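You operate a simulated robot arm through the tools that you are given. There is no shell and no other tool. Be economical: measure what you need, move in short steps, check, and stop when the job is done.

You are at the controls of a simulated robot arm. One attempt, no reset.

TASK
Take the round cell labelled "1275" from the work table top and leave it on top of the knob block.

The check looks at the end state, three seconds after you hand in, the way a careful person would. Anything else that was tipped, shoved, dropped, spilled or broken makes it a failure.

THE ROBOT
A 6-joint arm with a two-finger parallel gripper, fixed in place. Base frame: the origin is at the foot of the arm, x ahead of it, y to its left, z up; the work surface is at about z = 80. Readings come in cm, degrees, newtons and seconds.
With the tool pointing down near the work surface it reaches from about 24 to 64 cm from the base axis. Its first joint turns from -66.0 to 66.0 degrees. Payload 2.7 kg.
The TCP is the grasp point between the finger pads, 2.3 cm short of the fingertips. In the tool frame z runs along the fingers and y along their closing line. The gripper opens to 9.4 cm. The fingers are 3.8 cm wide and 1 cm thick; the gripper's body (5.4 by 9.6 cm) begins 3.9 cm behind the TCP.
Orientation is that of the tool frame in the base frame, as a unit quaternion [x, y, z, w]. With the fingers straight down and closing along the base's y, the tool's x points along the base's -x, its y along +y and its z along -z.

THE INTERFACE
- The arm moves only by the tool jog_arm. Its argument "motion" is a list of rows, each a list of 3 entries, a list of its own where there are three numbers: the turn, a rotation vector about the base's x, y, z in units of 90 degrees (1.0 is 90 degrees), then the shift along the base's x, y, z in units of 100 mm (1.0 is 100 mm), then the opening in per cent of the stroke, from 0 (shut) to 100 (fully open). In form: [[[ax, ay, az], [tx, ty, tz], gripper], ...]. A call has 1 to 10 rows; each row is the pose to reach, as a shift and turn from the pose commanded when the call began. A call with a number of a shift or a turn outside -1 to 1 is refused whole. A row lasts 0.2 s, in which the tool goes at most 5 cm and 8.6 degrees; a call with a longer step from one row to the next is refused whole, and so is a gripper value outside its range. Where a pose cannot be reached the arm comes as near as it can. A force on the tool above 40 N (or 10 N above the force at the start of the call, whichever is more), or a blocked arm, ends the call early, and 0.2 s more pass. Each finger travels about 4.5 cm/s and halts on what it meets, pressing with about 37 N; the grip force reading is that of the motor and also rises with nothing between the fingers. The clock runs only during rows and for 0.2 s after the last one: add rows that repeat a pose to give the fingers time. The reply holds the time, the measured pose of the TCP, the force on the tool along the base axes, the opening and the grip force, in the units named above and with some noise, and new pictures: "show" is both (left out), scene, wrist or none.
- Cameras (640 x 400 px; columns grow to the right, rows downward): "scene" is fixed at [6.99, -44.4, 141.77]; the picture's right is [0.77, -0.63, 0.00], its down [-0.38, -0.46, -0.80] and it looks along [0.51, 0.62, -0.60] (base axes); focal length 331 px, centre (320, 200). "wrist" rides on the gripper at [8.6, 1.6, -7.4] in the tool frame; the picture's right is [-0.18, 0.98, 0.00], its down [-0.58, -0.11, -0.81] and it looks along [-0.79, -0.15, 0.59] (tool axes); focal length 243 px, centre (320, 200). There is no depth. A picture from a camera that has moved, and an enlarged one, comes with that camera's place and axes in the base frame and with its lens. The place of the scene camera against the robot may be out by one fixed shift of up to 2.5 cm in any direction.
- enlarge(camera, box): a new picture of the part [left, top, right, bottom] of that camera's present view, enlarged. The clock stands still meanwhile.
- sign_off(): hands the job in; it is judged then, once.

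Work in short steps. Places have to be worked out from the pictures, the camera data and where the tool is seen: move nearer, look again, correct. Check each grasp and each placing, and mend what went wrong. You have 90 turns and 200 pictures in all, those below and enlarged ones among them. Open the gripper and draw the arm clear of the work before you hand the job in, unless the task says otherwise; then end with one line.

The tools are called after "Call:" as a command line: name --argument value ..., lists and objects as JSON in quotes. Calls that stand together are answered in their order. jog_arm: Moves the arm, as the interface text tells. Its arguments: {"type":"object","properties":{"motion":{"type":"array","items":{"type":"array"}},"show":{"type":"string","enum":["both","scene","wrist","none"]}},"required":["motion"]} The other tools are called the same way: enlarge (camera, box) takes an enlarged picture of a part of a camera's view; sign_off () hands the job in.

At the start:

```text
clock: 0.0
eef_pos: [33.88, 17.88, 110.98]
ee_rot: [0.0, 1.0, 0.001, 0.0]
force: [-0.6, -0.1, 0.7]
gripper_width: 9.4
finger_force: 0.0
```

scene: 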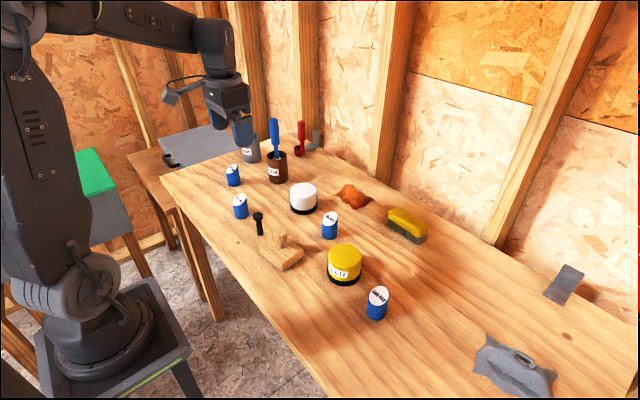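
wrist: 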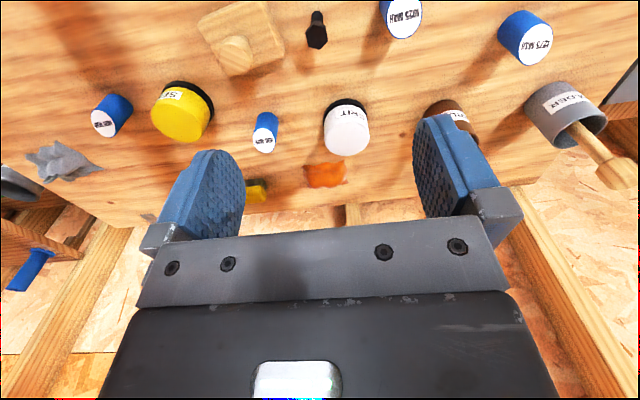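

I see four blue cells, so I'll enlarge the views to read their labels and find the knob block.

Call:
enlarge --camera "scene" --box '[210, 150, 310, 280]'

Call:
enlarge --camera "scene" --box '[300, 190, 420, 330]'

Call:
enlarge --camera "wrist" --box '[360, 0, 580, 90]'

Call:
enlarge --camera "wrist" --box '[80, 0, 380, 170]'

```text
3.08 times, centred on (260, 215) of scene
camera zoom: at [6.99, -44.4, 141.77], right [0.77, -0.63, 0.0], down [-0.38, -0.46, -0.8], along [0.51, 0.62, -0.6], focal length 1017 px, centre (505, 154)
```

zoom: 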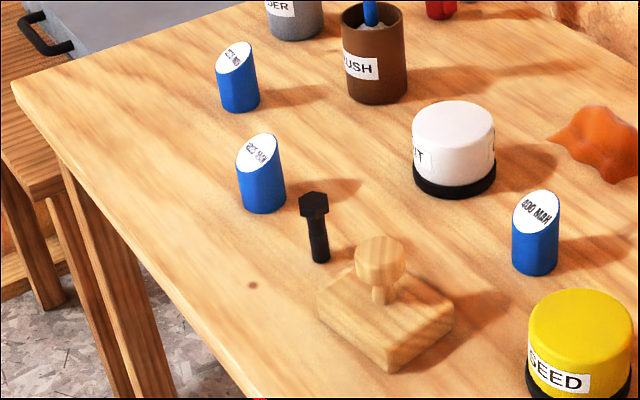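

```text
2.86 times, centred on (360, 260) of scene
camera zoom: at [6.99, -44.4, 141.77], right [0.77, -0.63, 0.0], down [-0.38, -0.46, -0.8], along [0.51, 0.62, -0.6], focal length 944 px, centre (206, 29)
```

zoom: 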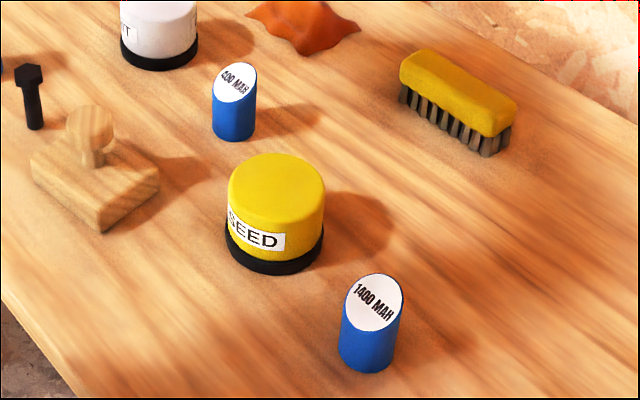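

```text
2.91 times, centred on (470, 45) of wrist
camera zoom: at [25.35, 19.58, 118.29], right [0.18, 0.98, 0.0], down [0.58, -0.11, 0.81], along [0.79, -0.15, -0.59], focal length 706 px, centre (-116, 651)
```

zoom: 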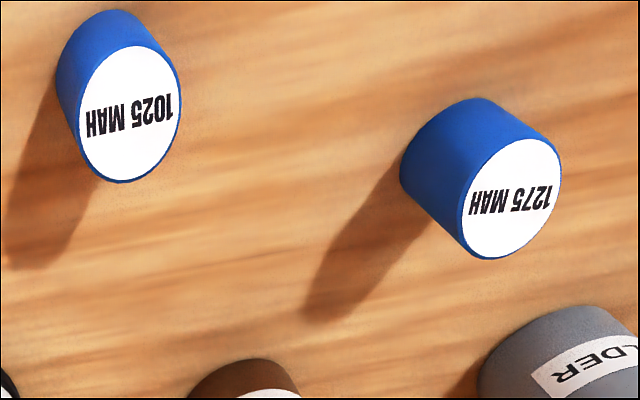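

```text
2.13 times, centred on (230, 85) of wrist
camera zoom: at [25.35, 19.58, 118.29], right [0.18, 0.98, 0.0], down [0.58, -0.11, 0.81], along [0.79, -0.15, -0.59], focal length 518 px, centre (512, 445)
```

zoom: 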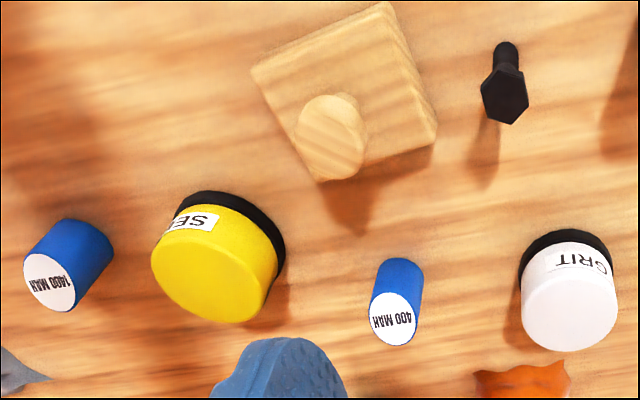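

The target "1275" is the cell furthest to the scene's left, at about (43, 43.5). The knob top is at about (36.2, 7.4, 88). I'll travel high toward the cell.

Call:
jog_arm --motion '[[[0, 0, 0], [0.15, 0.33, 0], 100], [[0, 0, 0], [0.3, 0.66, 0], 100], [[0, 0, 0], [0.45, 1.0, 0], 100]]' --show "none"

Call:
jog_arm --motion '[[[0, 0, 0], [0.15, 0.33, -0.1], 100], [[0, 0, 0], [0.25, 0.66, -0.2], 100], [[0, 0, 0], [0.35, 1.0, -0.4], 100], [[0, 0, 0], [0.35, 1.0, -0.4], 100]]'

```text
clock: 0.8
eef_pos: [38.19, 27.91, 110.96]
ee_rot: [0.0, 1.0, 0.0, -0.001]
force: [0.2, 1.0, 0.6]
gripper_width: 9.4
finger_force: 0.1
```

```text
clock: 1.8
eef_pos: [41.83, 38.09, 106.91]
ee_rot: [-0.001, 1.0, 0.0, 0.001]
force: [0.3, -0.3, -0.7]
gripper_width: 9.39
finger_force: 0.0
camera wrist: at [33.26, 39.74, 114.28], right [0.18, 0.98, 0.0], down [0.58, -0.11, 0.81], along [0.79, -0.15, -0.59], focal length 243 px, centre (320, 200)
```

scene: 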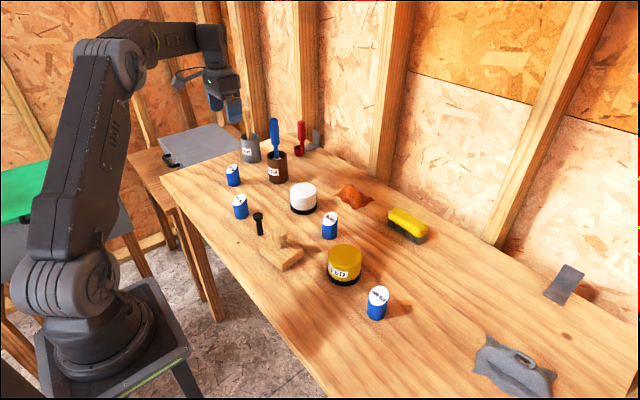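
wrist: 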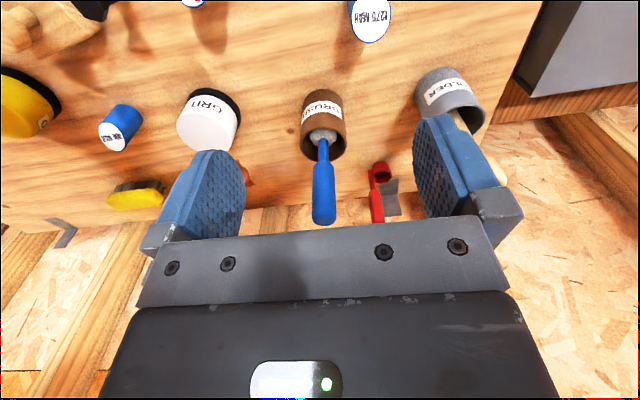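

Triangulating two wrist views puts the cell centre at about (42.7, 43.05), with mid-top height 85.5. I'll move above it and check.

Call:
jog_arm --motion '[[[0, 0, 0], [0.08, 0.3, -0.2], 100], [[0, 0, 0], [0.08, 0.52, -0.5], 100], [[0, 0, 0], [0.08, 0.52, -0.9], 100], [[0, 0, 0], [0.08, 0.52, -0.9], 100]]' --show "both"

```text
clock: 2.8
eef_pos: [42.6, 43.15, 98.16]
ee_rot: [0.0, 1.0, 0.0, 0.0]
force: [-0.1, -0.6, -0.2]
gripper_width: 9.43
finger_force: 0.2
camera wrist: at [34.15, 44.89, 105.52], right [0.18, 0.98, 0.0], down [0.58, -0.11, 0.81], along [0.79, -0.15, -0.59], focal length 243 px, centre (320, 200)
```

scene: 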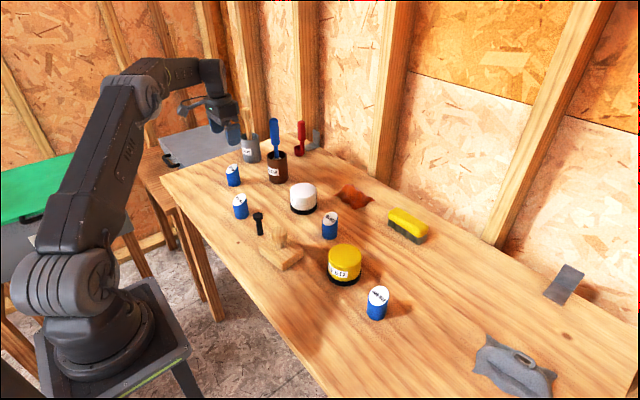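
wrist: 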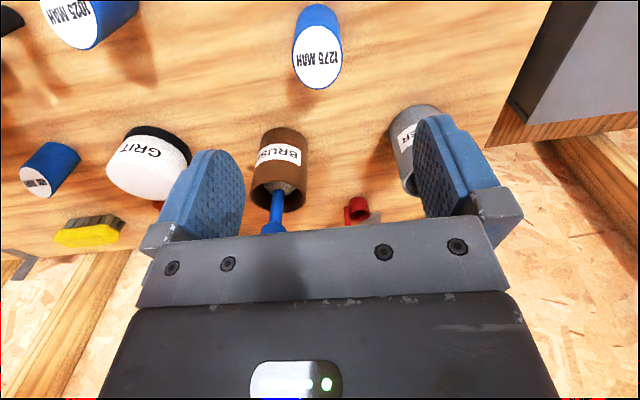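

The cell shows at (42.55, 43.07), directly under the tool. I'll descend partway and look again.

Call:
jog_arm --motion '[[[0, 0, 0], [0, 0, -0.3], 100], [[0, 0, 0], [0, 0, -0.6], 100], [[0, 0, 0], [0, 0, -0.9], 100], [[0, 0, 0], [0, 0, -0.9], 100]]' --show "wrist"

```text
clock: 3.8
eef_pos: [42.7, 43.24, 88.79]
ee_rot: [0.0, 1.0, -0.001, 0.001]
force: [0.1, 0.5, 0.5]
gripper_width: 9.41
finger_force: 0.0
camera wrist: at [34.31, 44.91, 96.21], right [0.18, 0.98, 0.0], down [0.58, -0.11, 0.81], along [0.79, -0.15, -0.59], focal length 243 px, centre (320, 200)
```

wrist: 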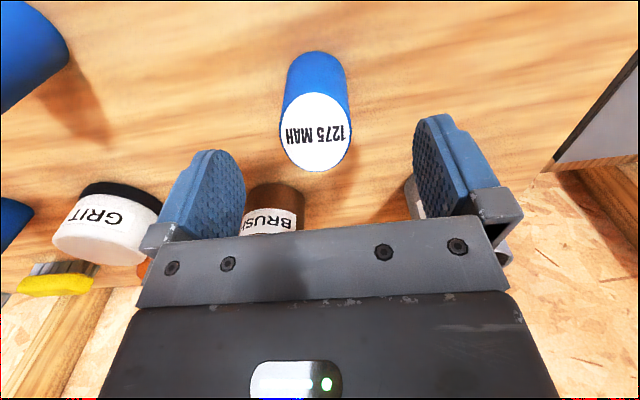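

The cell's slanted top runs from about 84.7 to 86.6, so a TCP height of 83.7 clears the gripper body. I'll lower to that height, then close.

Call:
jog_arm --motion '[[[0, 0, 0], [0, 0, -0.25], 100], [[0, 0, 0], [0, 0, -0.52], 100], [[0, 0, 0], [0, 0, -0.52], 100]]' --show "wrist"

Call:
jog_arm --motion '[[[0, 0, 0], [0, 0, 0], 60], [[0, 0, 0], [0, 0, 0], 40], [[0, 0, 0], [0, 0, 0], 20], [[0, 0, 0], [0, 0, 0], 20], [[0, 0, 0], [0, 0, 0], 20], [[0, 0, 0], [0, 0, 0], 20]]' --show "wrist"

```text
clock: 4.6
eef_pos: [42.76, 43.02, 83.71]
ee_rot: [-0.001, 1.0, 0.0, 0.0]
force: [-1.1, 0.5, -1.0]
gripper_width: 9.41
finger_force: 0.1
camera wrist: at [34.28, 44.72, 91.03], right [0.18, 0.98, 0.0], down [0.58, -0.11, 0.81], along [0.79, -0.15, -0.59], focal length 243 px, centre (320, 200)
```

wrist: 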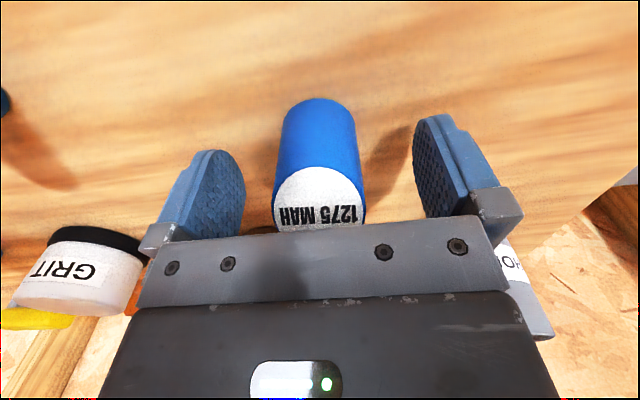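

```text
clock: 6.0
eef_pos: [42.73, 43.09, 83.63]
ee_rot: [0.0, 1.0, 0.0, 0.0]
force: [-1.1, -0.6, -0.1]
gripper_width: 3.88
finger_force: 37.0
camera wrist: at [34.27, 44.72, 91.04], right [0.18, 0.98, 0.0], down [0.58, -0.11, 0.81], along [0.79, -0.15, -0.59], focal length 243 px, centre (320, 200)
```

wrist: 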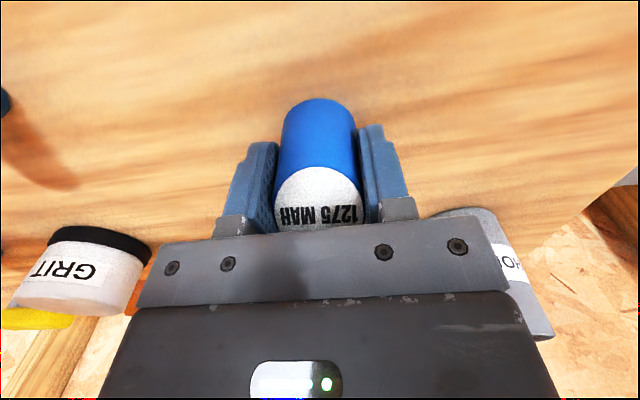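

The grip is firm at a width of 3.88. I'll lift straight up by 10 cm.

Call:
jog_arm --motion '[[[0, 0, 0], [0, 0, 0.1], 20], [[0, 0, 0], [0, 0, 0.35], 20], [[0, 0, 0], [0, 0, 0.7], 20], [[0, 0, 0], [0, 0, 1.0], 20], [[0, 0, 0], [0, 0, 1.0], 20]]' --show "wrist"

Call:
jog_arm --motion '[[[0, 0, 0], [0, 0, 0.3], 20], [[0, 0, 0], [-0.05, -0.3, 0.4], 20], [[0, 0, 0], [-0.15, -0.65, 0.4], 20], [[0, 0, 0], [-0.25, -1.0, 0.4], 20]]' --show "none"

Call:
jog_arm --motion '[[[0, 0, 0], [-0.1, -0.35, 0], 20], [[0, 0, 0], [-0.2, -0.7, 0], 20], [[0, 0, 0], [-0.25, -1.0, 0], 20], [[0, 0, 0], [-0.25, -1.0, 0], 20]]' --show "both"

```text
clock: 7.2
eef_pos: [42.73, 43.23, 93.62]
ee_rot: [0.0, 1.0, 0.0, 0.0]
force: [-0.7, -0.7, -0.4]
gripper_width: 3.9
finger_force: 37.0
camera wrist: at [34.24, 44.78, 101.01], right [0.18, 0.98, 0.0], down [0.58, -0.11, 0.81], along [0.79, -0.15, -0.59], focal length 243 px, centre (320, 200)
```

wrist: 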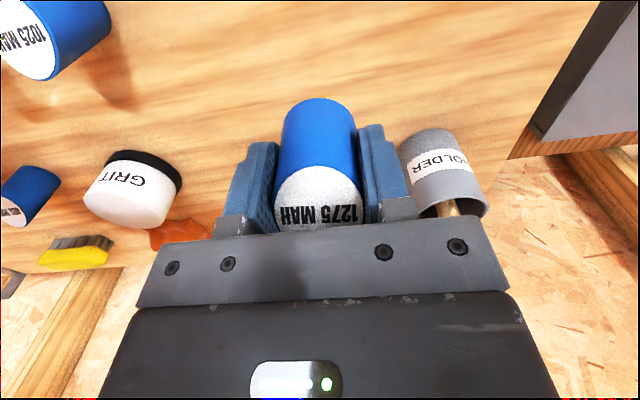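

```text
clock: 8.2
eef_pos: [40.46, 33.17, 97.68]
ee_rot: [0.0, 1.0, -0.001, 0.001]
force: [0.3, 0.0, -1.0]
gripper_width: 3.86
finger_force: 37.3
```

```text
clock: 9.2
eef_pos: [37.59, 22.86, 97.75]
ee_rot: [-0.001, 1.0, 0.0, 0.001]
force: [0.0, -0.2, -1.2]
gripper_width: 3.89
finger_force: 37.0
camera wrist: at [29.21, 24.56, 105.16], right [0.18, 0.98, 0.0], down [0.58, -0.11, 0.81], along [0.79, -0.15, -0.59], focal length 243 px, centre (320, 200)
```

scene: 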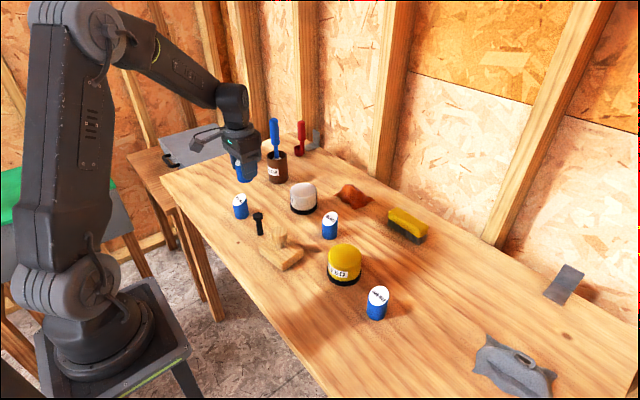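
wrist: 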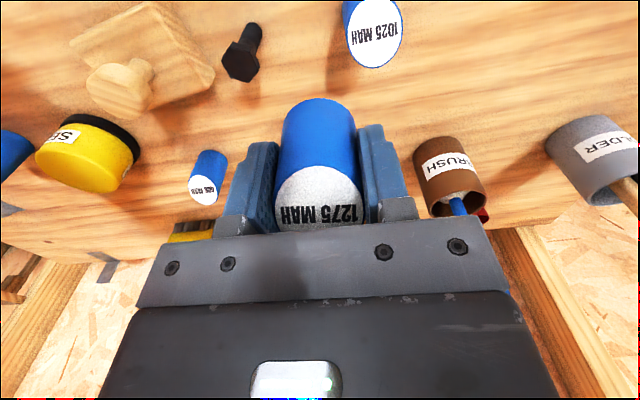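

The cell is held securely. I'll enlarge the knob block to fix the knob's position from this nearer view.

Call:
enlarge --camera "wrist" --box '[60, 0, 260, 125]'

```text
3.20 times, centred on (160, 62) of wrist
camera zoom: at [29.21, 24.56, 105.16], right [0.18, 0.98, 0.0], down [0.58, -0.11, 0.81], along [0.79, -0.15, -0.59], focal length 776 px, centre (832, 640)
```

zoom: 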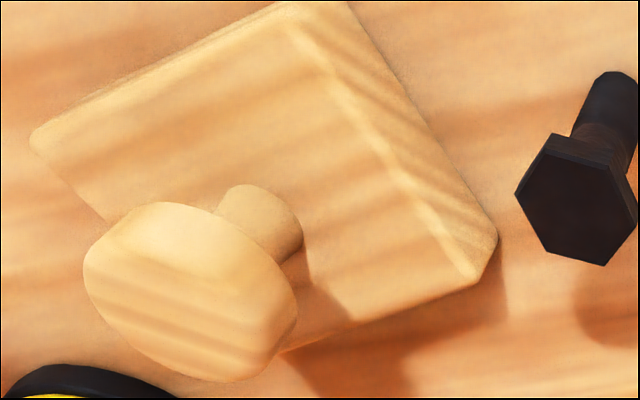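

The knob top is at about (36.3, 7.4) and z 87.5–88. I'll move over it at height and view it under the held cell.

Call:
jog_arm --motion '[[[0, 0, 0], [-0.05, -0.4, 0], 20], [[0, 0, 0], [-0.1, -0.8, 0], 20], [[0, 0, 0], [-0.14, -1.0, 0], 20]]' --show "none"

Call:
jog_arm --motion '[[[0, 0, 0], [0, -0.3, 0], 20], [[0, 0, 0], [0, -0.57, 0], 20], [[0, 0, 0], [0, -0.57, 0], 20], [[0, 0, 0], [0, -0.57, 0], 20]]' --show "both"

Call:
enlarge --camera "wrist" --box '[220, 0, 420, 125]'

Call:
enlarge --camera "scene" --box '[230, 190, 330, 280]'

```text
clock: 10.0
eef_pos: [36.31, 13.06, 97.59]
ee_rot: [0.0, 1.0, 0.0, 0.0]
force: [0.0, 0.0, -0.5]
gripper_width: 3.84
finger_force: 36.6
```

```text
clock: 11.0
eef_pos: [36.23, 7.37, 97.62]
ee_rot: [0.0, 1.0, 0.0, 0.0]
force: [0.6, 0.0, -0.9]
gripper_width: 3.9
finger_force: 36.9
camera wrist: at [27.7, 8.99, 105.07], right [0.18, 0.98, 0.0], down [0.58, -0.11, 0.81], along [0.79, -0.15, -0.59], focal length 243 px, centre (320, 200)
```

scene: 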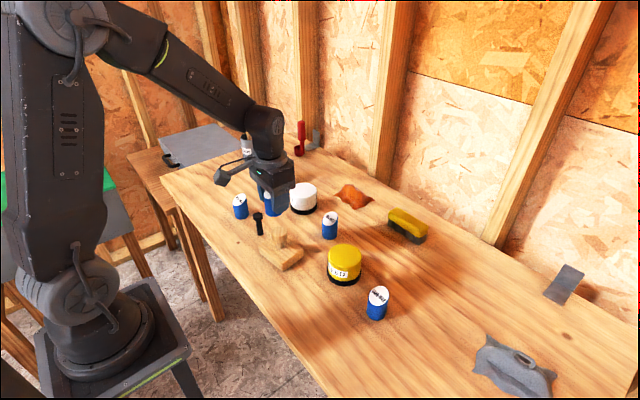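
wrist: 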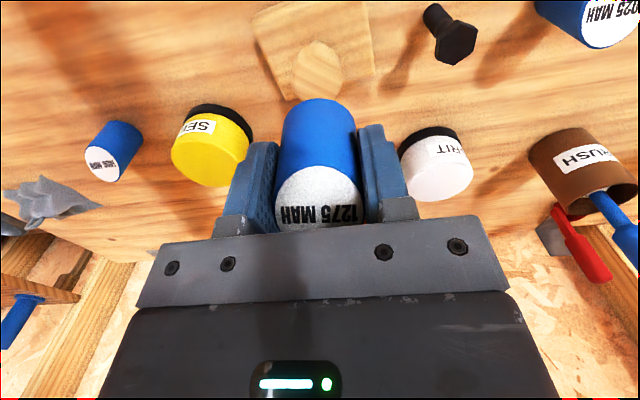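

```text
3.20 times, centred on (320, 62) of wrist
camera zoom: at [27.7, 8.99, 105.07], right [0.18, 0.98, 0.0], down [0.58, -0.11, 0.81], along [0.79, -0.15, -0.59], focal length 776 px, centre (320, 640)
```

zoom: 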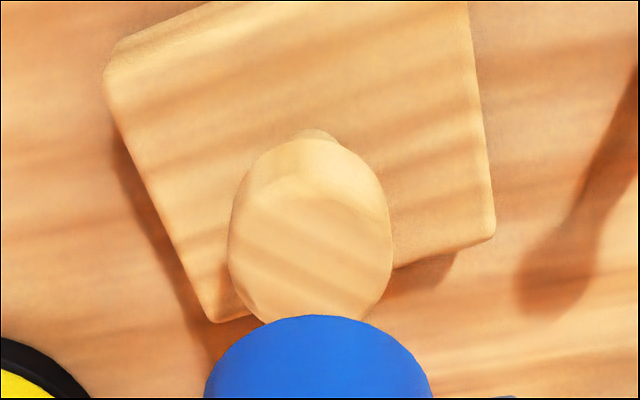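

```text
4.44 times, centred on (280, 235) of scene
camera zoom: at [6.99, -44.4, 141.77], right [0.77, -0.63, 0.0], down [-0.38, -0.46, -0.8], along [0.51, 0.62, -0.6], focal length 1469 px, centre (498, 44)
```

zoom: 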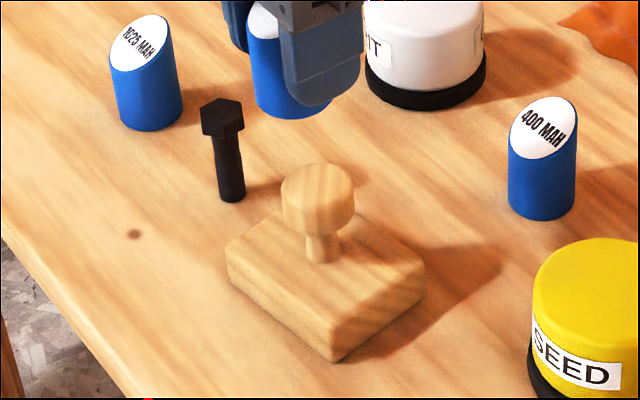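

The knob looks slightly forward and to the right (−y) of the tool, at roughly (36.6, 7.1). I'll step aside and lower for an unobstructed close view to pin down its position and height.

Call:
jog_arm --motion '[[[0, 0, 0], [0, 0.3, 0], 20], [[0, 0, 0], [0, 0.6, 0], 20], [[0, 0, 0], [0, 0.6, -0.25], 20], [[0, 0, 0], [0, 0.6, -0.45], 20], [[0, 0, 0], [0, 0.6, -0.45], 20]]' --show "wrist"

Call:
enlarge --camera "wrist" --box '[120, 40, 320, 165]'

```text
clock: 12.2
eef_pos: [36.37, 13.51, 93.14]
ee_rot: [0.0, 1.0, 0.0, 0.0]
force: [0.5, -0.3, -1.2]
gripper_width: 3.89
finger_force: 37.2
camera wrist: at [27.79, 15.19, 100.55], right [0.18, 0.98, 0.0], down [0.58, -0.11, 0.81], along [0.79, -0.15, -0.59], focal length 243 px, centre (320, 200)
```

wrist: 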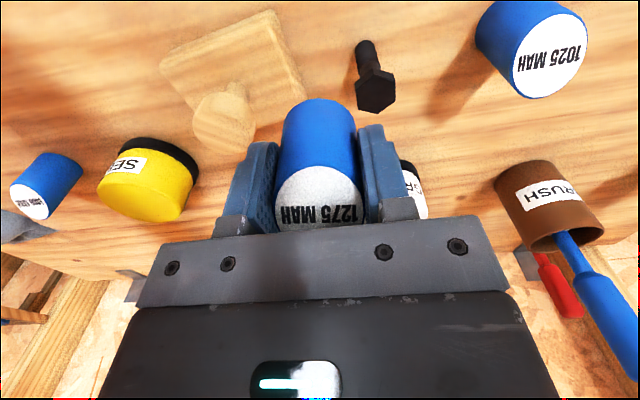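

```text
3.20 times, centred on (220, 102) of wrist
camera zoom: at [27.79, 15.19, 100.55], right [0.18, 0.98, 0.0], down [0.58, -0.11, 0.81], along [0.79, -0.15, -0.59], focal length 776 px, centre (640, 512)
```

zoom: 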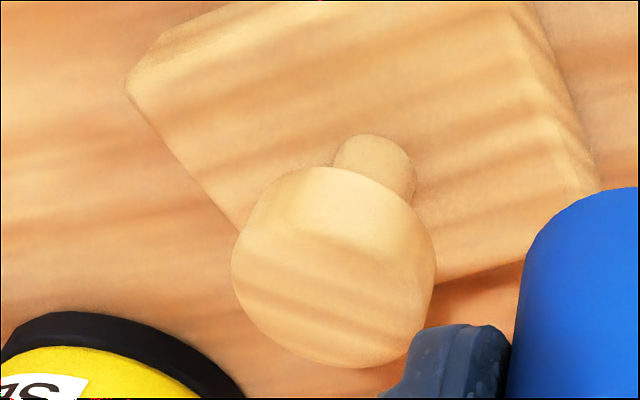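

Combining the views gives a knob centre of about (36.5, 7.15) and a top of about 87.7, so contact should come near TCP z 91.35. I'll move over it with about 1.8 cm of clearance and check.

Call:
jog_arm --motion '[[[0, 0, 0], [0, 0, 0.1], 20], [[0, 0, 0], [0.016, -0.3, 0.1], 20], [[0, 0, 0], [0.016, -0.625, 0.1], 20], [[0, 0, 0], [0.016, -0.625, 0], 20], [[0, 0, 0], [0.016, -0.625, -0.05], 20], [[0, 0, 0], [0.016, -0.625, -0.05], 20]]' --show "wrist"

Call:
enlarge --camera "scene" --box '[230, 170, 330, 280]'

Call:
enlarge --camera "wrist" --box '[220, 30, 420, 155]'

```text
clock: 13.6
eef_pos: [36.45, 7.19, 92.77]
ee_rot: [0.001, 1.0, 0.0, 0.0]
force: [0.3, -0.1, -0.8]
gripper_width: 3.89
finger_force: 36.7
camera wrist: at [27.95, 8.93, 100.11], right [0.18, 0.98, 0.0], down [0.58, -0.11, 0.81], along [0.79, -0.15, -0.59], focal length 243 px, centre (320, 200)
```

wrist: 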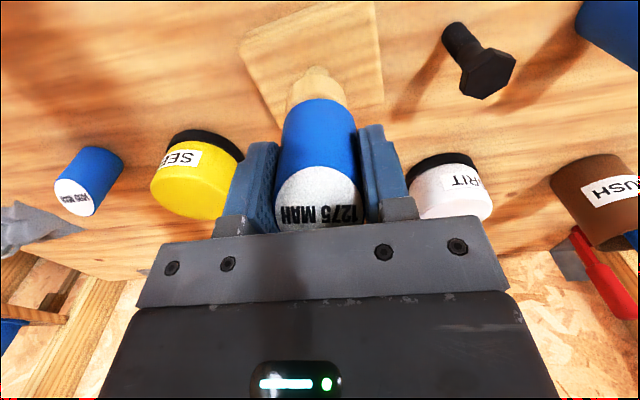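

```text
3.64 times, centred on (280, 225) of scene
camera zoom: at [6.99, -44.4, 141.77], right [0.77, -0.63, 0.0], down [-0.38, -0.46, -0.8], along [0.51, 0.62, -0.6], focal length 1202 px, centre (466, 109)
```

zoom: 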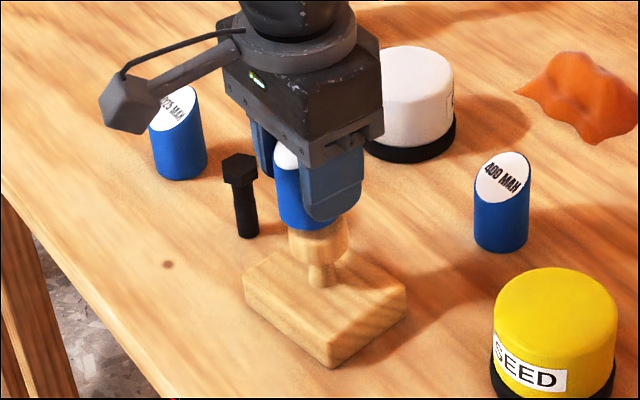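

```text
3.20 times, centred on (320, 92) of wrist
camera zoom: at [27.95, 8.93, 100.11], right [0.18, 0.98, 0.0], down [0.58, -0.11, 0.81], along [0.79, -0.15, -0.59], focal length 776 px, centre (320, 544)
```

zoom: 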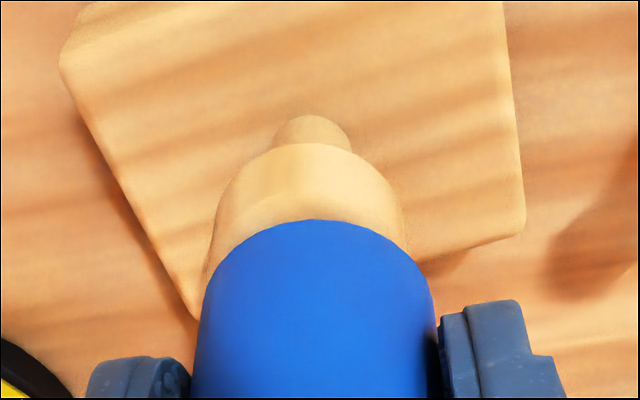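

The knob sits slightly further forward and toward −y than the cell, in both views. I'll correct by (+0.15, −0.2) and lower a little before looking again.

Call:
jog_arm --motion '[[[0, 0, 0], [0.015, -0.02, 0], 20], [[0, 0, 0], [0.015, -0.02, -0.05], 20], [[0, 0, 0], [0.015, -0.02, -0.1], 20], [[0, 0, 0], [0.015, -0.02, -0.1], 20]]' --show "none"

Call:
enlarge --camera "scene" --box '[255, 190, 325, 260]'

Call:
enlarge --camera "wrist" --box '[220, 30, 420, 155]'

```text
clock: 14.6
eef_pos: [36.53, 6.94, 91.78]
ee_rot: [0.0, 1.0, 0.0, -0.001]
force: [-2.5, 0.3, 8.6]
gripper_width: 3.9
finger_force: 37.5
```

```text
5.71 times, centred on (290, 225) of scene
camera zoom: at [6.97, -44.4, 141.77], right [0.77, -0.63, 0.0], down [-0.38, -0.46, -0.8], along [0.51, 0.62, -0.6], focal length 1889 px, centre (491, 57)
```

zoom: 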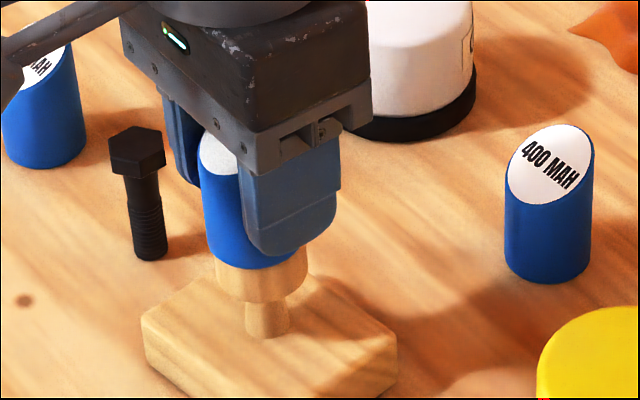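

```text
3.20 times, centred on (320, 92) of wrist
camera zoom: at [28.06, 8.63, 99.1], right [0.18, 0.98, 0.0], down [0.58, -0.11, 0.81], along [0.79, -0.15, -0.59], focal length 776 px, centre (320, 544)
```

zoom: 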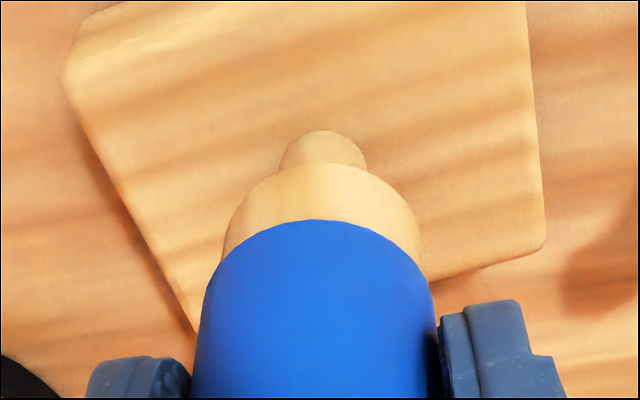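

The 8.6 N reading means the cell is touching the knob top at about z 88.1, and it looks centred within about 0.3 cm. I'll relieve the press slightly and open gently.

Call:
jog_arm --motion '[[[0, 0, 0], [0, 0, 0.006], 20], [[0, 0, 0], [0, 0, 0.006], 20]]' --show "none"

```text
clock: 15.2
eef_pos: [36.51, 6.9, 91.72]
ee_rot: [-0.001, 1.0, 0.0, 0.0]
force: [0.4, 0.0, -0.9]
gripper_width: 3.9
finger_force: 37.1
```

The cell is now hovering a hair above contact. I'll ease it down 0.3 mm and open slowly.

Call:
jog_arm --motion '[[[0, 0, 0], [0, 0, -0.003], 20], [[0, 0, 0], [0, 0, -0.003], 42], [[0, 0, 0], [0, 0, -0.003], 44], [[0, 0, 0], [0, 0, -0.003], 47], [[0, 0, 0], [0, 0, -0.003], 52], [[0, 0, 0], [0, 0, -0.003], 60], [[0, 0, 0], [0, 0, -0.003], 70], [[0, 0, 0], [0, 0, -0.003], 70]]' --show "both"

Call:
enlarge --camera "scene" --box '[255, 190, 325, 260]'

```text
clock: 17.0
eef_pos: [36.52, 6.88, 91.75]
ee_rot: [0.0, 1.0, 0.001, 0.0]
force: [0.3, -0.4, -0.1]
gripper_width: 6.58
finger_force: 0.0
camera wrist: at [28.07, 8.6, 99.13], right [0.18, 0.98, 0.0], down [0.58, -0.11, 0.81], along [0.79, -0.15, -0.59], focal length 243 px, centre (320, 200)
```

scene: 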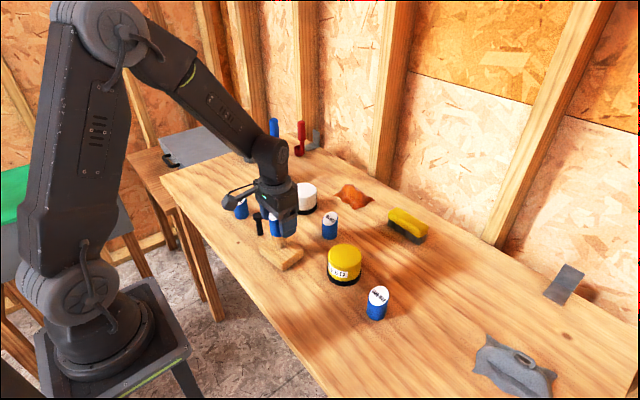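
wrist: 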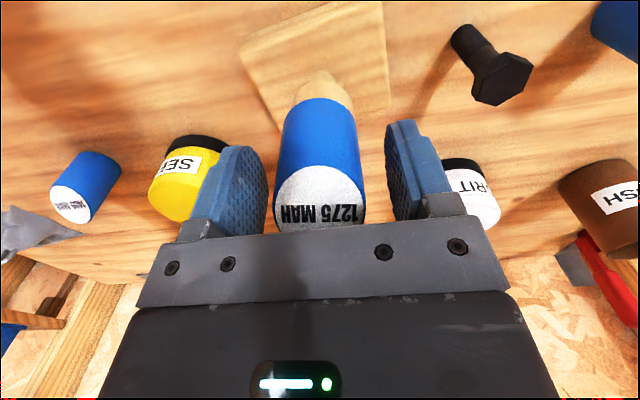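

```text
5.71 times, centred on (290, 225) of scene
camera zoom: at [6.99, -44.4, 141.77], right [0.77, -0.63, 0.0], down [-0.38, -0.46, -0.8], along [0.51, 0.62, -0.6], focal length 1889 px, centre (491, 57)
```

zoom: 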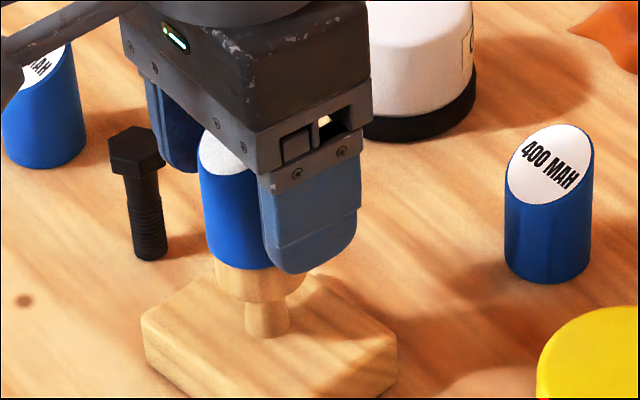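

The cell is standing on the knob and the fingers are free of it. I'll rise straight up and clear.

Call:
jog_arm --motion '[[[0, 0, 0], [0, 0, 0.1], 70], [[0, 0, 0], [0, 0, 0.35], 70], [[0, 0, 0], [0, 0, 0.7], 70], [[0, 0, 0], [0, 0, 1.0], 70]]' --show "none"

Call:
jog_arm --motion '[[[0, 0, 0], [0, 0, 0.3], 70], [[0, 0, 0], [-0.2, 0.3, 0.6], 70], [[0, 0, 0], [-0.3, 0.6, 0.8], 70], [[0, 0, 0], [-0.3, 1.0, 0.8], 70], [[0, 0, 0], [-0.3, 1.0, 0.8], 70], [[0, 0, 0], [-0.3, 1.0, 0.8], 70]]' --show "both"

Call:
enlarge --camera "scene" --box '[255, 190, 325, 260]'

```text
clock: 18.0
eef_pos: [36.48, 7.01, 102.09]
ee_rot: [0.001, 1.0, 0.0, 0.001]
force: [-0.1, -0.6, 0.4]
gripper_width: 6.58
finger_force: 0.1
```

```text
clock: 19.4
eef_pos: [33.44, 17.1, 109.72]
ee_rot: [-0.001, 1.0, 0.0, 0.0]
force: [-0.5, 0.5, -0.3]
gripper_width: 6.58
finger_force: 0.1
camera wrist: at [24.98, 18.88, 117.06], right [0.18, 0.98, 0.0], down [0.58, -0.11, 0.81], along [0.79, -0.15, -0.59], focal length 243 px, centre (320, 200)
```

scene: 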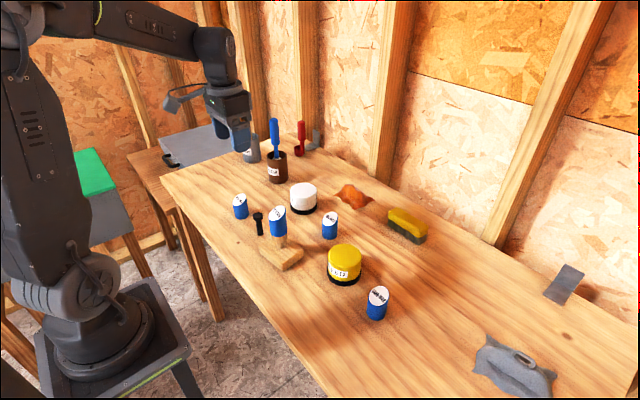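
wrist: 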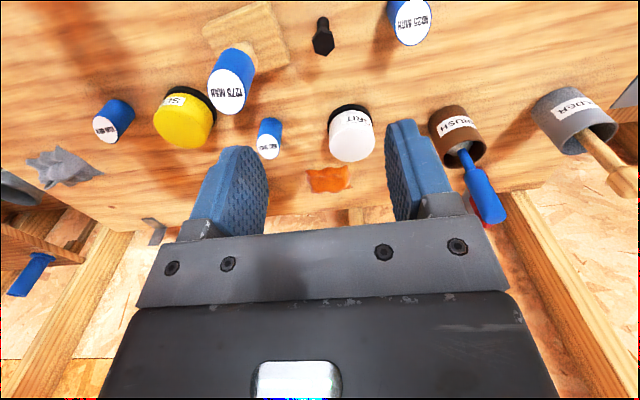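

```text
5.71 times, centred on (290, 225) of scene
camera zoom: at [6.99, -44.4, 141.77], right [0.77, -0.63, 0.0], down [-0.38, -0.46, -0.8], along [0.51, 0.62, -0.6], focal length 1889 px, centre (491, 57)
```

zoom: 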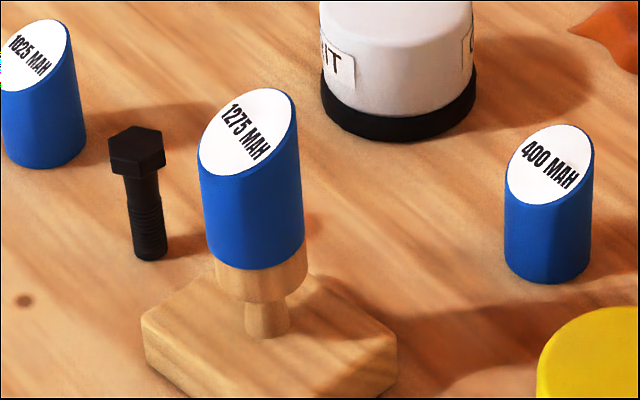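

The 1275 cell stands upright and well centred on the knob, nothing else has moved, and the arm is clear with the gripper open, so I'm handing in.

Call:
sign_off

```text
The job is handed in.
```

The "1275" cell is standing upright on top of the knob block. The gripper is open, the arm is clear, and nothing else on the table was disturbed.
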